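You operate a simulated robot arm through the tools that you are given. There is no shell and no other tool. Be economical: measure what you need, move in short steps, check, and stop when the job is done.

You run a simulated robot arm. Do the job below in one go: nothing can be reset, and whatever is moved stays where it is left.

## Task
Fetch the shim block from the top of the sack table and set it on the dished panel on the top of the sack table.

Only the result counts: the job must be done as asked and must still hold three seconds after the hand-in. Knocking over, shifting, dropping, spilling or breaking anything else fails it.

## Robot
A 7-joint arm with a two-finger parallel gripper, fixed in place. Base frame: the origin is at the foot of the arm, x ahead of it, y to its left, z up; the work surface is at about z = 700. Readings come in mm, rad, newtons and seconds.
With the tool pointing down near the work surface it reaches from about 280 to 680 mm from the base axis. Its first joint turns from -1.152 to 1.152 rad. Payload 1.57 kg.
The TCP is the grasp point between the finger pads, 30 mm short of the fingertips. In the tool frame z runs along the fingers and y along their closing line. Largest opening 110 mm; finger width 24, thickness 12; the body of the gripper, 48 by 112 mm, starts 78 mm behind the TCP.
Orientation is told as [roll, pitch, yaw] about the base's x, y, z axes, in that order, counted from this pose: with the fingers straight down and closing along the base's y, the tool's x points along the base's -x, its y along +y and its z along -z.

## Interface
- The arm moves only by the tool move_arm. Its argument "plan" is a list of rows, each a list of 3 entries, a list of its own where there are three numbers: the gripper command, from -1 (shut) to 1 (fully open), values between in proportion, then the shift along the base's x, y, z in mm, then the turn about the base's z in rad. In form: [[hand, [dx, dy, dz], yaw], ...]. A call has 1 to 10 rows; each row shifts and turns the commanded pose from where the row before left it. Rows are played at 5 a second. More than 50 mm and 0.15 rad between two rows, or a gripper value outside its range, and nothing of the call is played. Where a pose cannot be reached the arm comes as near as it can. A force on the tool above 40 N (or 10 N above the force at the start of the call, whichever is more), or a blocked arm, ends the call early, and 0.2 s more pass. The fingers move at their own pace (about 108 mm/s each) and stop on an object; they squeeze with about 41 N. The grip force told is the motor's: it shows also when the fingers shut on nothing. Time passes only in rows, and 0.2 s behind the last, so rows that do not move let the fingers close. The reply holds the time, the measured pose of the TCP, the force on the tool along the base axes, the opening and the grip force, in the units named above and with some noise, and new pictures: "pictures" is both (left out), scene, wrist or none.
- Cameras (640 x 400 px; columns grow to the right, rows downward): "scene" is fixed at [169.9, -397, 1394.1]; the picture's right is [0.72, -0.69, 0.00], its down [-0.44, -0.46, -0.77] and it looks along [0.53, 0.55, -0.64] (base axes); focal length 314 px, centre (320, 200). "wrist" rides on the gripper at [-36, 0, -80] in the tool frame; the picture's right is [0.00, -1.00, 0.00], its down [0.97, 0.00, -0.24] and it looks along [0.24, 0.00, 0.97] (tool axes); focal length 218 px, centre (320, 200). There is no depth. A picture from a camera that has moved, and an enlarged one, comes with that camera's place and axes in the base frame and with its lens.
- close_up(camera, box): a new picture of the part [left, top, right, bottom] of that camera's present view, enlarged. The clock stands still meanwhile.
- sign_off(): hands the job in; it is judged then, once.

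Work in short steps. Places have to be worked out from the pictures, the camera data and where the tool is seen: move nearer, look again, correct. Check each grasp and each placing, and mend what went wrong. You have 90 turns and 150 pictures in all, those below and enlarged ones among them. Open the gripper and draw the arm clear of the work before you hand the job in, unless the task says otherwise; then end with one line.

The tools are called as name(argument=value, ...) on one line, values as JSON. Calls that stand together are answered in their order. move_arm: Moves the arm, as the interface text tells. Its arguments: {"type":"object","properties":{"plan":{"type":"array","items":{"type":"array"}},"pictures":{"type":"string","enum":["both","scene","wrist","none"]}},"required":["plan"]} The other tools are called the same way: close_up (camera, box) takes an enlarged picture of a part of a camera's view; sign_off () hands the job in.

At the start:

```text
time_s: 0.0
tool_pos: [433.0, 139.6, 998.0]
tcp_rot: [0.0, 0.0, 0.0]
ft_force: [0.1, -0.2, -0.4]
opening: 110.2
grip_force: 0.1
```

scene: 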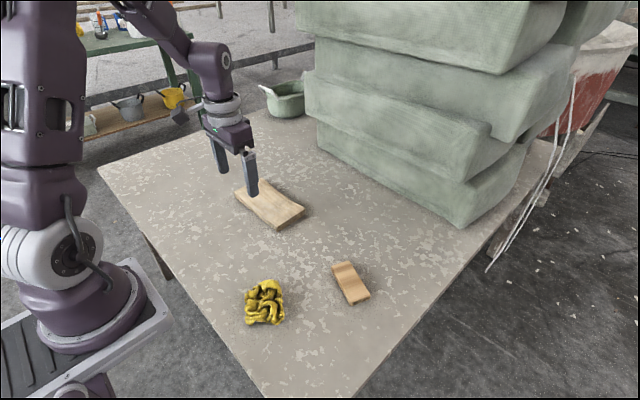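
wrist: 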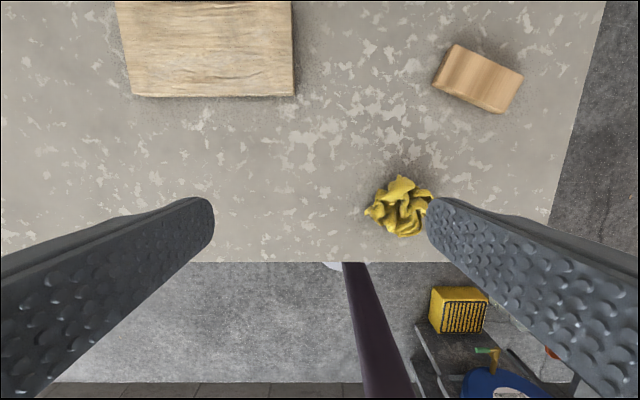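

The shim block looks to be near (563,-102) and the panel near (605,300). I'll enlarge both to see their shapes.

close_up(camera="scene", box=[220, 160, 320, 240])

close_up(camera="scene", box=[310, 245, 390, 315])

```text
5.00 times, centred on (270, 200) of scene
camera zoom: at [169.9, -397.0, 1394.1], right [0.72, -0.69, 0.0], down [-0.44, -0.46, -0.77], along [0.53, 0.55, -0.64], focal length 1570 px, centre (570, 200)
```

zoom: 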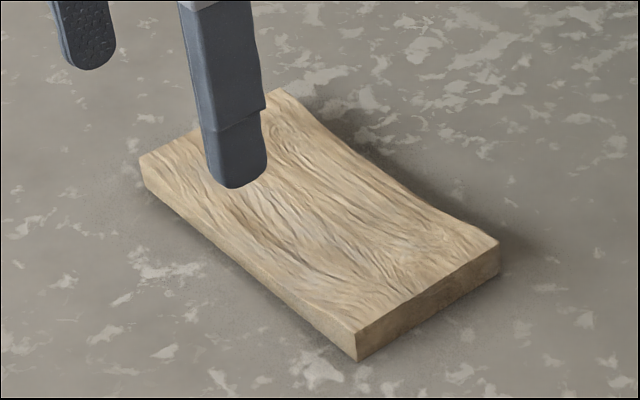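

```text
5.71 times, centred on (350, 280) of scene
camera zoom: at [169.9, -397.0, 1394.1], right [0.72, -0.69, 0.0], down [-0.44, -0.46, -0.77], along [0.53, 0.55, -0.64], focal length 1794 px, centre (149, -257)
```

zoom: 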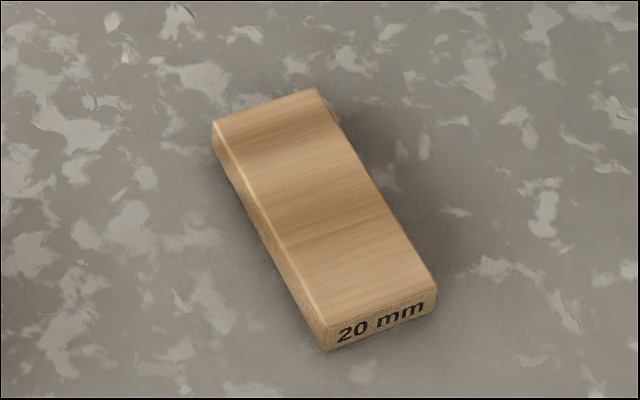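

The block is about 115×52×20 mm, centred near (561,-102), with its long axis about 68° from x. The panel is curved along y and its ends are high. I move above the block while turning the closing line across its width.

move_arm(plan=[[1, [16, -30.2, -18.5], 0.1475], [1, [16, -30.2, -18.5], 0.1475], [1, [16, -30.2, -18.5], 0.1475], [1, [16, -30.2, -18.5], 0.1475], [1, [16, -30.2, -18.5], 0.1475], [1, [16, -30.2, -18.5], 0.1475], [1, [16, -30.2, -18.5], 0.1475], [1, [16, -30.2, -18.5], 0.1475], [1, [0, 0, 0], 0], [1, [0, 0, 0], 0]])

```text
time_s: 2.2
tool_pos: [560.2, -101.1, 850.7]
tcp_rot: [-0.001, -0.001, 1.181]
ft_force: [0.1, -1.0, 0.1]
opening: 109.6
grip_force: 0.1
camera wrist: at [573.3, -67.9, 930.6], right [0.92, -0.38, 0.0], down [-0.37, -0.9, 0.24], along [-0.09, -0.22, -0.97], focal length 218 px, centre (320, 200)
```

scene: 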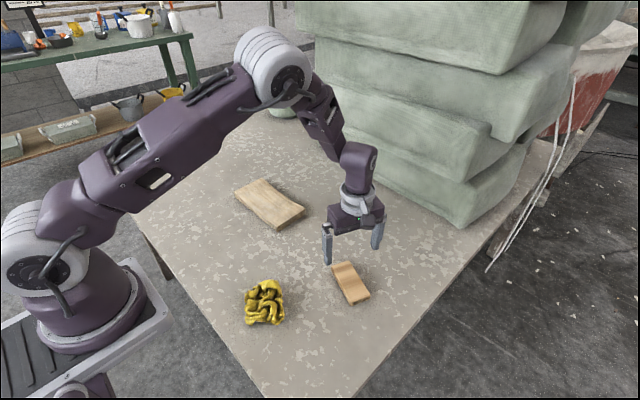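
wrist: 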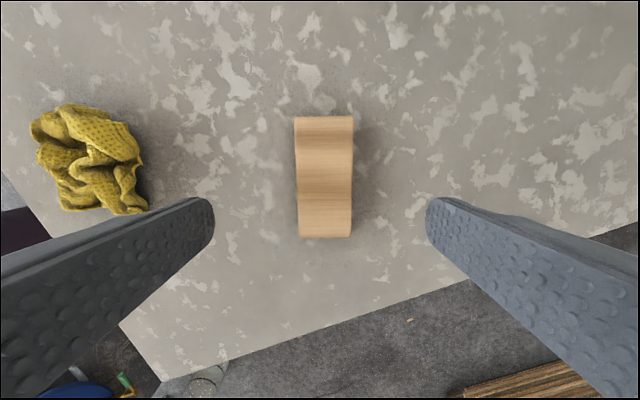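

The block sits about 5 mm off the tool axis and its alignment looks good. I shift (+5,+1) and come down to z≈745 first.

move_arm(plan=[[1, [5, 1, -30], 0], [1, [0, 0, -40], 0], [1, [0, 0, -35], 0], [1, [0, 0, 0], 0]])

```text
time_s: 3.2
tool_pos: [564.8, -102.5, 745.2]
tcp_rot: [0.001, 0.001, 1.178]
ft_force: [0.0, 0.3, 0.2]
opening: 110.0
grip_force: 0.1
camera wrist: at [578.3, -69.4, 824.9], right [0.92, -0.38, 0.0], down [-0.37, -0.9, 0.24], along [-0.09, -0.22, -0.97], focal length 218 px, centre (320, 200)
```

scene: 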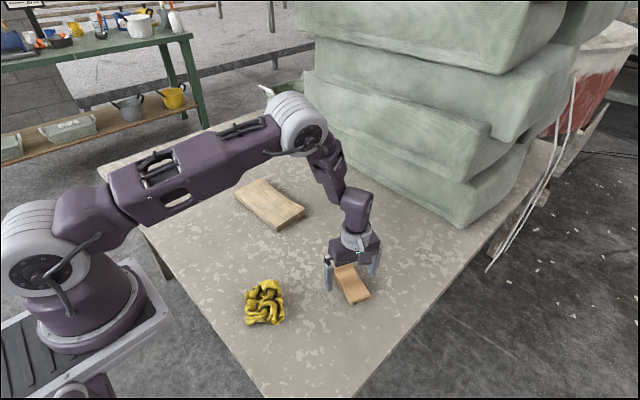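
wrist: 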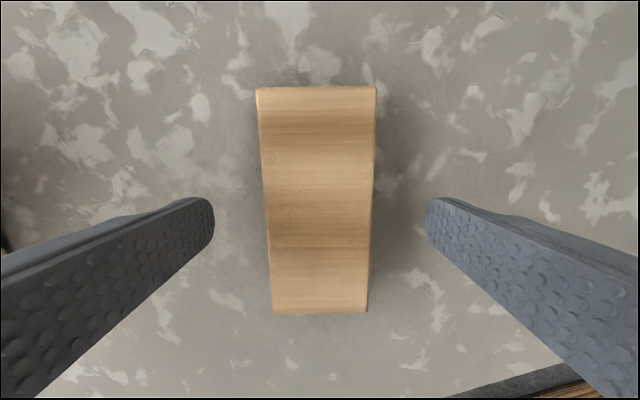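

It is well centred between the fingers. I go down to z≈733, so the fingertips are about 3 mm off the table, and close.

move_arm(plan=[[1, [1, 2, -12], 0], [1, [0, 0, 0], 0], [-1, [0, 0, 0], 0], [-1, [0, 0, 0], 0], [-1, [0, 0, 0], 0], [-1, [0, 0, 0], 0]], pictures="wrist")

```text
time_s: 4.6
tool_pos: [565.0, -99.3, 734.1]
tcp_rot: [0.0, -0.001, 1.179]
ft_force: [-0.1, -0.1, -1.1]
opening: 54.1
grip_force: 41.4
camera wrist: at [578.8, -66.5, 813.2], right [0.92, -0.38, 0.0], down [-0.37, -0.9, 0.24], along [-0.09, -0.22, -0.97], focal length 218 px, centre (320, 200)
```

wrist: 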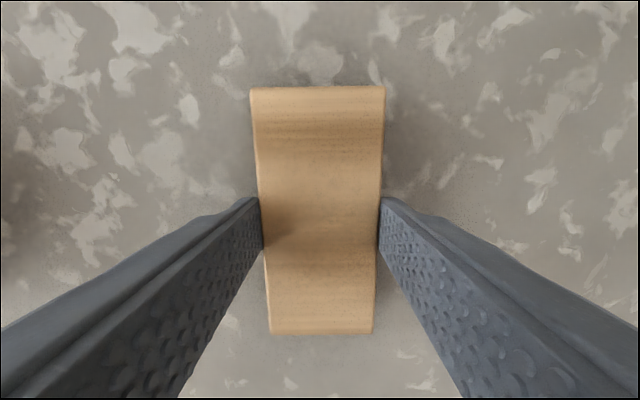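

The block is held with an opening of 54 mm. I lift it 100 mm and check.

move_arm(plan=[[-1, [0, 0, 15], 0], [-1, [0, 0, 25], 0], [-1, [0, 0, 30], 0], [-1, [0, 0, 30], 0], [-1, [0, 0, 0], 0]])

```text
time_s: 5.8
tool_pos: [566.4, -98.9, 834.0]
tcp_rot: [0.001, 0.001, 1.18]
ft_force: [0.4, 1.2, -0.4]
opening: 54.1
grip_force: 41.3
camera wrist: at [579.8, -65.9, 913.5], right [0.92, -0.38, 0.0], down [-0.37, -0.9, 0.24], along [-0.09, -0.22, -0.97], focal length 218 px, centre (320, 200)
```

scene: 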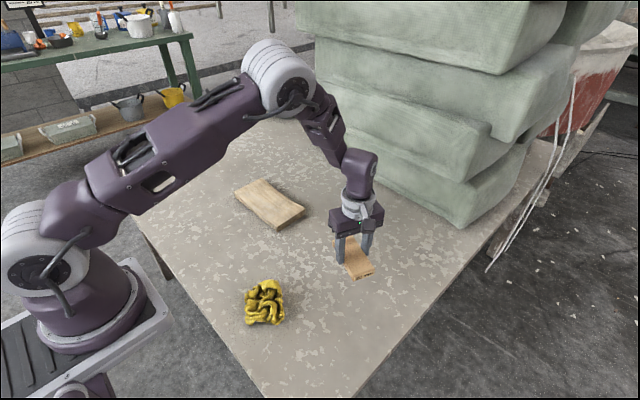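
wrist: 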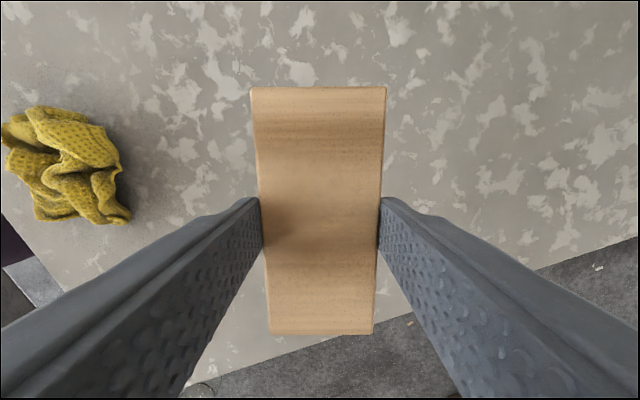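

The lift held. The panel is unobstructed now, so I enlarge it to measure it.

close_up(camera="scene", box=[220, 160, 320, 240])

```text
5.00 times, centred on (270, 200) of scene
camera zoom: at [169.9, -397.0, 1394.1], right [0.72, -0.69, 0.0], down [-0.44, -0.46, -0.77], along [0.53, 0.55, -0.64], focal length 1570 px, centre (570, 200)
```

zoom: 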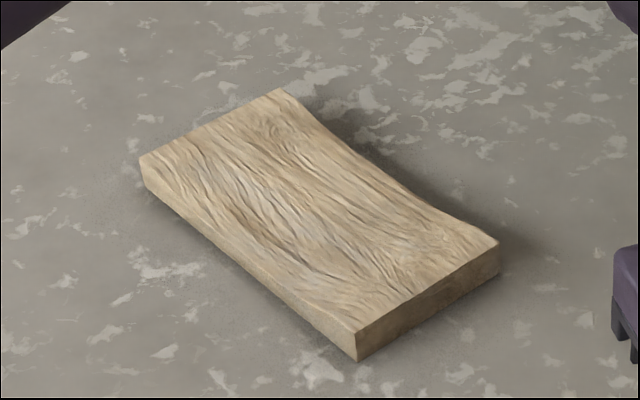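

The panel spans x 544–663 and y 180–417, centred at (604,299), with end tops near z≈723. I carry the block over it at the current height and turn it lengthwise along y.

move_arm(plan=[[-1, [2, 25, 0], 0.03], [-1, [4, 40, 0], 0.04], [-1, [4, 43, 0], 0.04], [-1, [4, 43, 0], 0.04], [-1, [4, 43, 0], 0.04], [-1, [4, 43, 0], 0.04], [-1, [4, 43, 0], 0.04], [-1, [4, 43, 0], 0.04], [-1, [4, 40, 0], 0.04], [-1, [4, 35, 0], 0.04]])

```text
time_s: 8.0
tool_pos: [605.1, 299.1, 835.6]
tcp_rot: [0.001, 0.0, 1.57]
ft_force: [0.4, 0.6, -0.6]
opening: 54.1
grip_force: 41.4
camera wrist: at [604.5, 334.5, 914.5], right [1.0, 0.0, 0.0], down [0.0, -0.97, 0.24], along [0.0, -0.24, -0.97], focal length 218 px, centre (320, 200)
```

scene: 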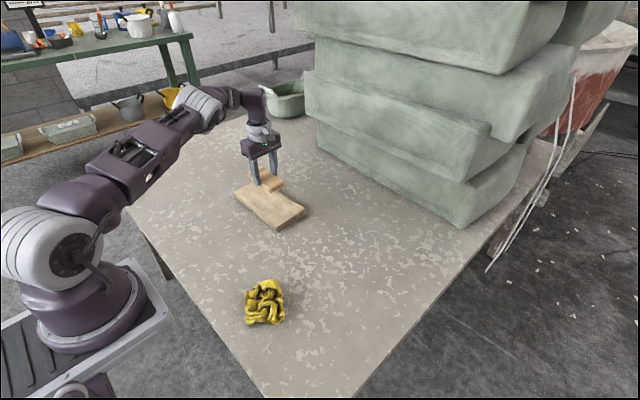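
wrist: 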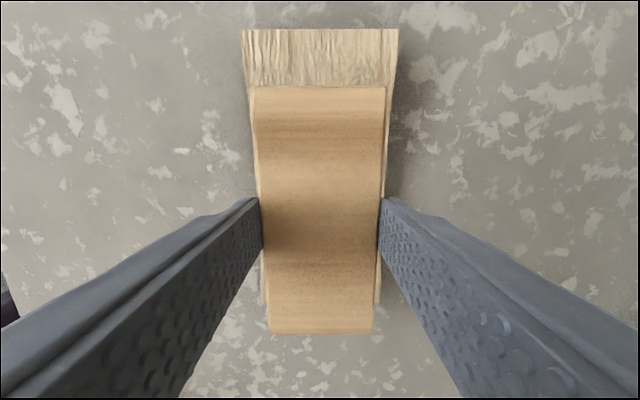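

The block is centred over the panel at y 177–420. I come down to z≈765, then take a look.

move_arm(plan=[[-1, [-1, 0, -25], 0], [-1, [0, 0, -25], 0], [-1, [0, 0, -20], 0], [-1, [0, 0, 0], 0]], pictures="none")

close_up(camera="scene", box=[220, 160, 320, 240])

```text
time_s: 9.0
tool_pos: [604.1, 301.1, 765.1]
tcp_rot: [0.0, 0.001, 1.571]
ft_force: [0.6, -0.1, -1.8]
opening: 54.3
grip_force: 41.3
```

```text
5.00 times, centred on (270, 200) of scene
camera zoom: at [169.9, -397.0, 1394.1], right [0.72, -0.69, 0.0], down [-0.44, -0.46, -0.77], along [0.53, 0.55, -0.64], focal length 1570 px, centre (570, 200)
```

zoom: 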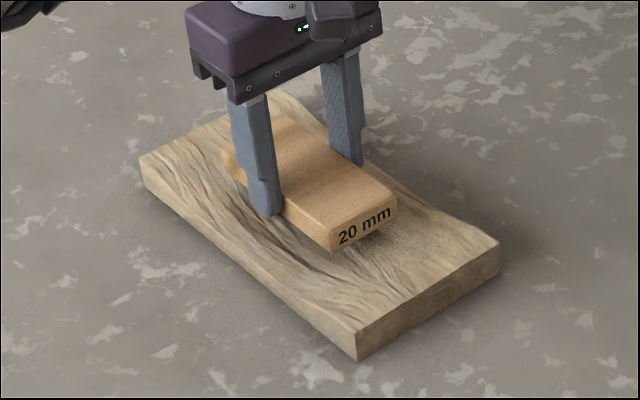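

It is hovering well above the dish. I go down in 2 mm steps until contact.

move_arm(plan=[[-1, [0, -1, -4], 0], [-1, [0, -1, -3], 0], [-1, [0, 0, -2], 0], [-1, [0, 0, -2], 0], [-1, [0, 0, -2], 0], [-1, [0, 0, 0], 0]], pictures="none")

close_up(camera="scene", box=[220, 160, 320, 240])

```text
time_s: 10.4
tool_pos: [601.8, 298.0, 751.4]
tcp_rot: [-0.002, 0.0, 1.57]
ft_force: [-0.8, 0.1, -0.2]
opening: 54.4
grip_force: 41.0
```

```text
5.00 times, centred on (270, 200) of scene
camera zoom: at [169.9, -397.0, 1394.1], right [0.72, -0.69, 0.0], down [-0.44, -0.46, -0.77], along [0.53, 0.55, -0.64], focal length 1570 px, centre (570, 200)
```

zoom: 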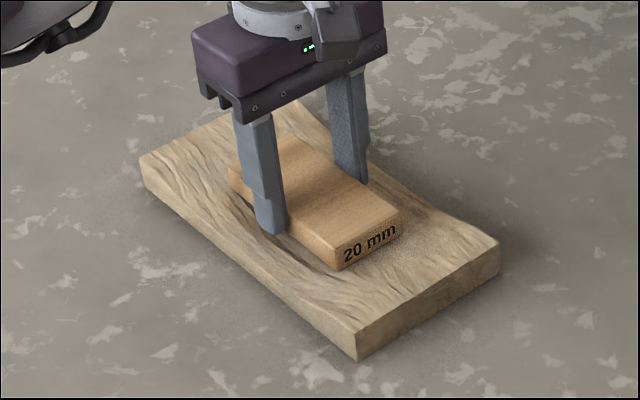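

There is no contact yet. I continue with 1–1.5 mm steps.

move_arm(plan=[[-1, [0, 0, -1.5], 0], [-1, [0, 0, -1.5], 0], [-1, [0, 0, -1], 0], [-1, [0, 0, -1], 0], [-1, [0, 0, 0], 0]], pictures="none")

```text
time_s: 11.1
tool_pos: [604.3, 298.5, 750.8]
tcp_rot: [-0.002, 0.0, 1.569]
ft_force: [-1.3, 0.5, 9.3]
opening: 54.1
grip_force: 41.2
stopped in row 3: the force on the tool passed its limit (the readings are from after the stop); the commanded pose is now the measured one
```

Contact came at z≈750. I check that the block is seated level before releasing.

close_up(camera="scene", box=[240, 175, 310, 219])

close_up(camera="wrist", box=[160, 0, 480, 400])

```text
9.09 times, centred on (275, 197) of scene
camera zoom: at [169.7, -397.1, 1394.0], right [0.72, -0.69, 0.0], down [-0.44, -0.46, -0.77], along [0.53, 0.55, -0.64], focal length 2855 px, centre (729, 227)
```

zoom: 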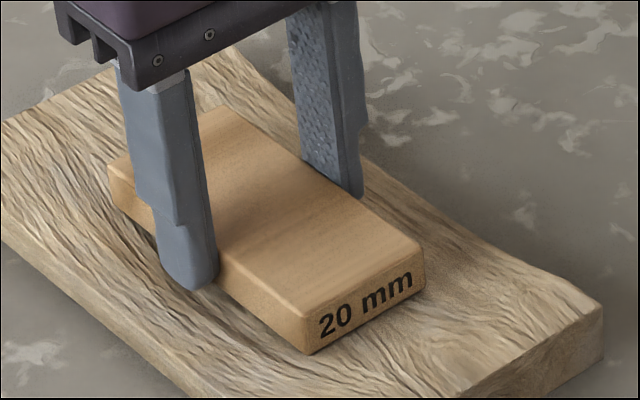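

```text
1.00 times, centred on (320, 200) of wrist
camera zoom: at [603.8, 333.5, 830.7], right [1.0, 0.0, 0.0], down [0.0, -0.97, 0.24], along [0.0, -0.24, -0.97], focal length 218 px, centre (320, 200)
```

zoom: 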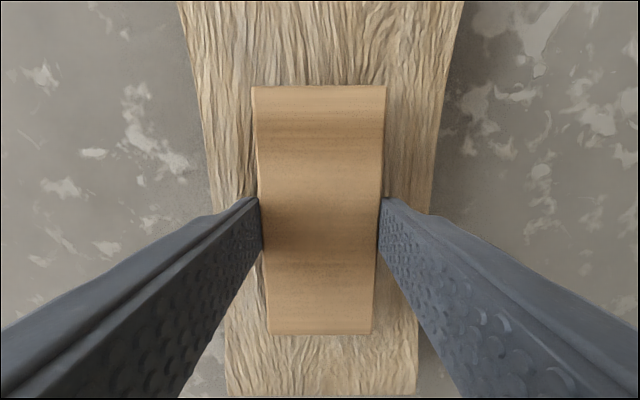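

The block is seated on the dish, level and centred. I open the fingers gradually, just enough to clear it, and then rise straight up.

move_arm(plan=[[0.1, [0, 0, 0], 0], [0.25, [0, 0, 0], 0], [0.4, [0, 0, 0], 0], [0.4, [0, 0, 0], 0], [0.4, [0, 0, 10], 0], [0.4, [0, 0, 25], 0], [0.4, [0, 0, 40], 0], [0.4, [0, 0, 40], 0], [0.4, [0, 0, 40], 0], [0.4, [0, 0, 0], 0]])

close_up(camera="scene", box=[220, 160, 320, 240])

```text
time_s: 13.2
tool_pos: [604.3, 297.5, 907.4]
tcp_rot: [-0.002, -0.003, 1.571]
ft_force: [-0.2, 0.4, -0.4]
opening: 77.2
grip_force: 0.1
camera wrist: at [603.6, 333.6, 985.5], right [1.0, 0.0, 0.0], down [0.0, -0.97, 0.24], along [0.0, -0.24, -0.97], focal length 218 px, centre (320, 200)
```

scene: 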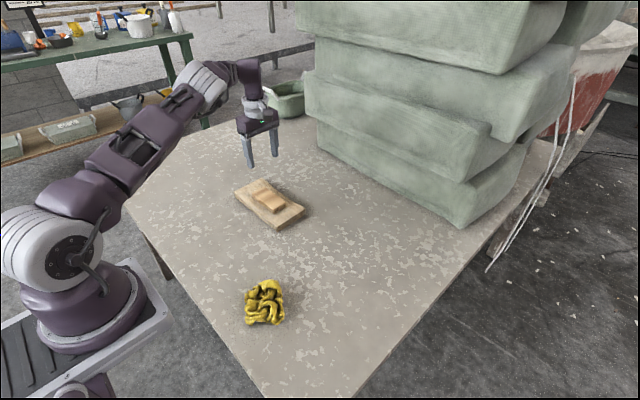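
wrist: 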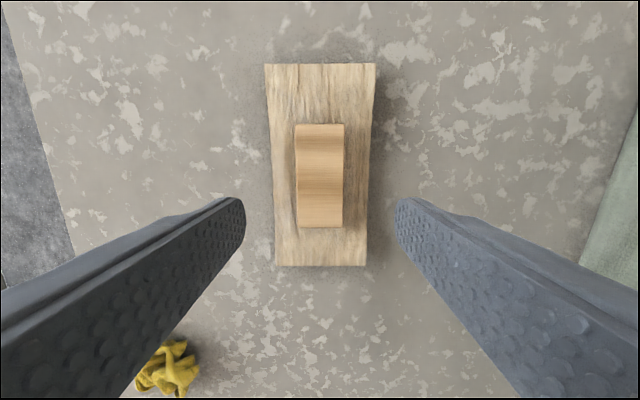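

```text
5.00 times, centred on (270, 200) of scene
camera zoom: at [169.9, -397.0, 1394.1], right [0.72, -0.69, 0.0], down [-0.44, -0.46, -0.77], along [0.53, 0.55, -0.64], focal length 1570 px, centre (570, 200)
```

zoom: 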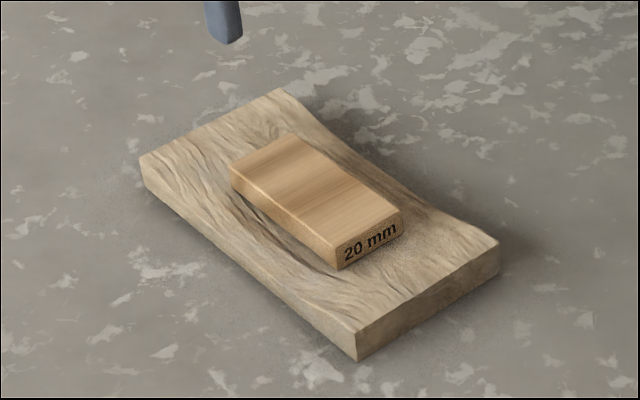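

The block rests centred on the panel, the panel has not moved, and the arm is clear. I open the gripper fully, then hand in.

move_arm(plan=[[1, [0, 0, 20], 0], [1, [0, 0, 0], 0]], pictures="none")

sign_off()

```text
time_s: 13.8
tool_pos: [605.8, 297.6, 927.1]
tcp_rot: [-0.002, -0.002, 1.571]
ft_force: [-0.9, -0.4, 0.1]
opening: 109.7
grip_force: 0.1
```

```text
The job is handed in.
```

The shim block is resting level and centred on the dished panel, nothing else was moved, and the job is handed in with the gripper open and the arm clear.
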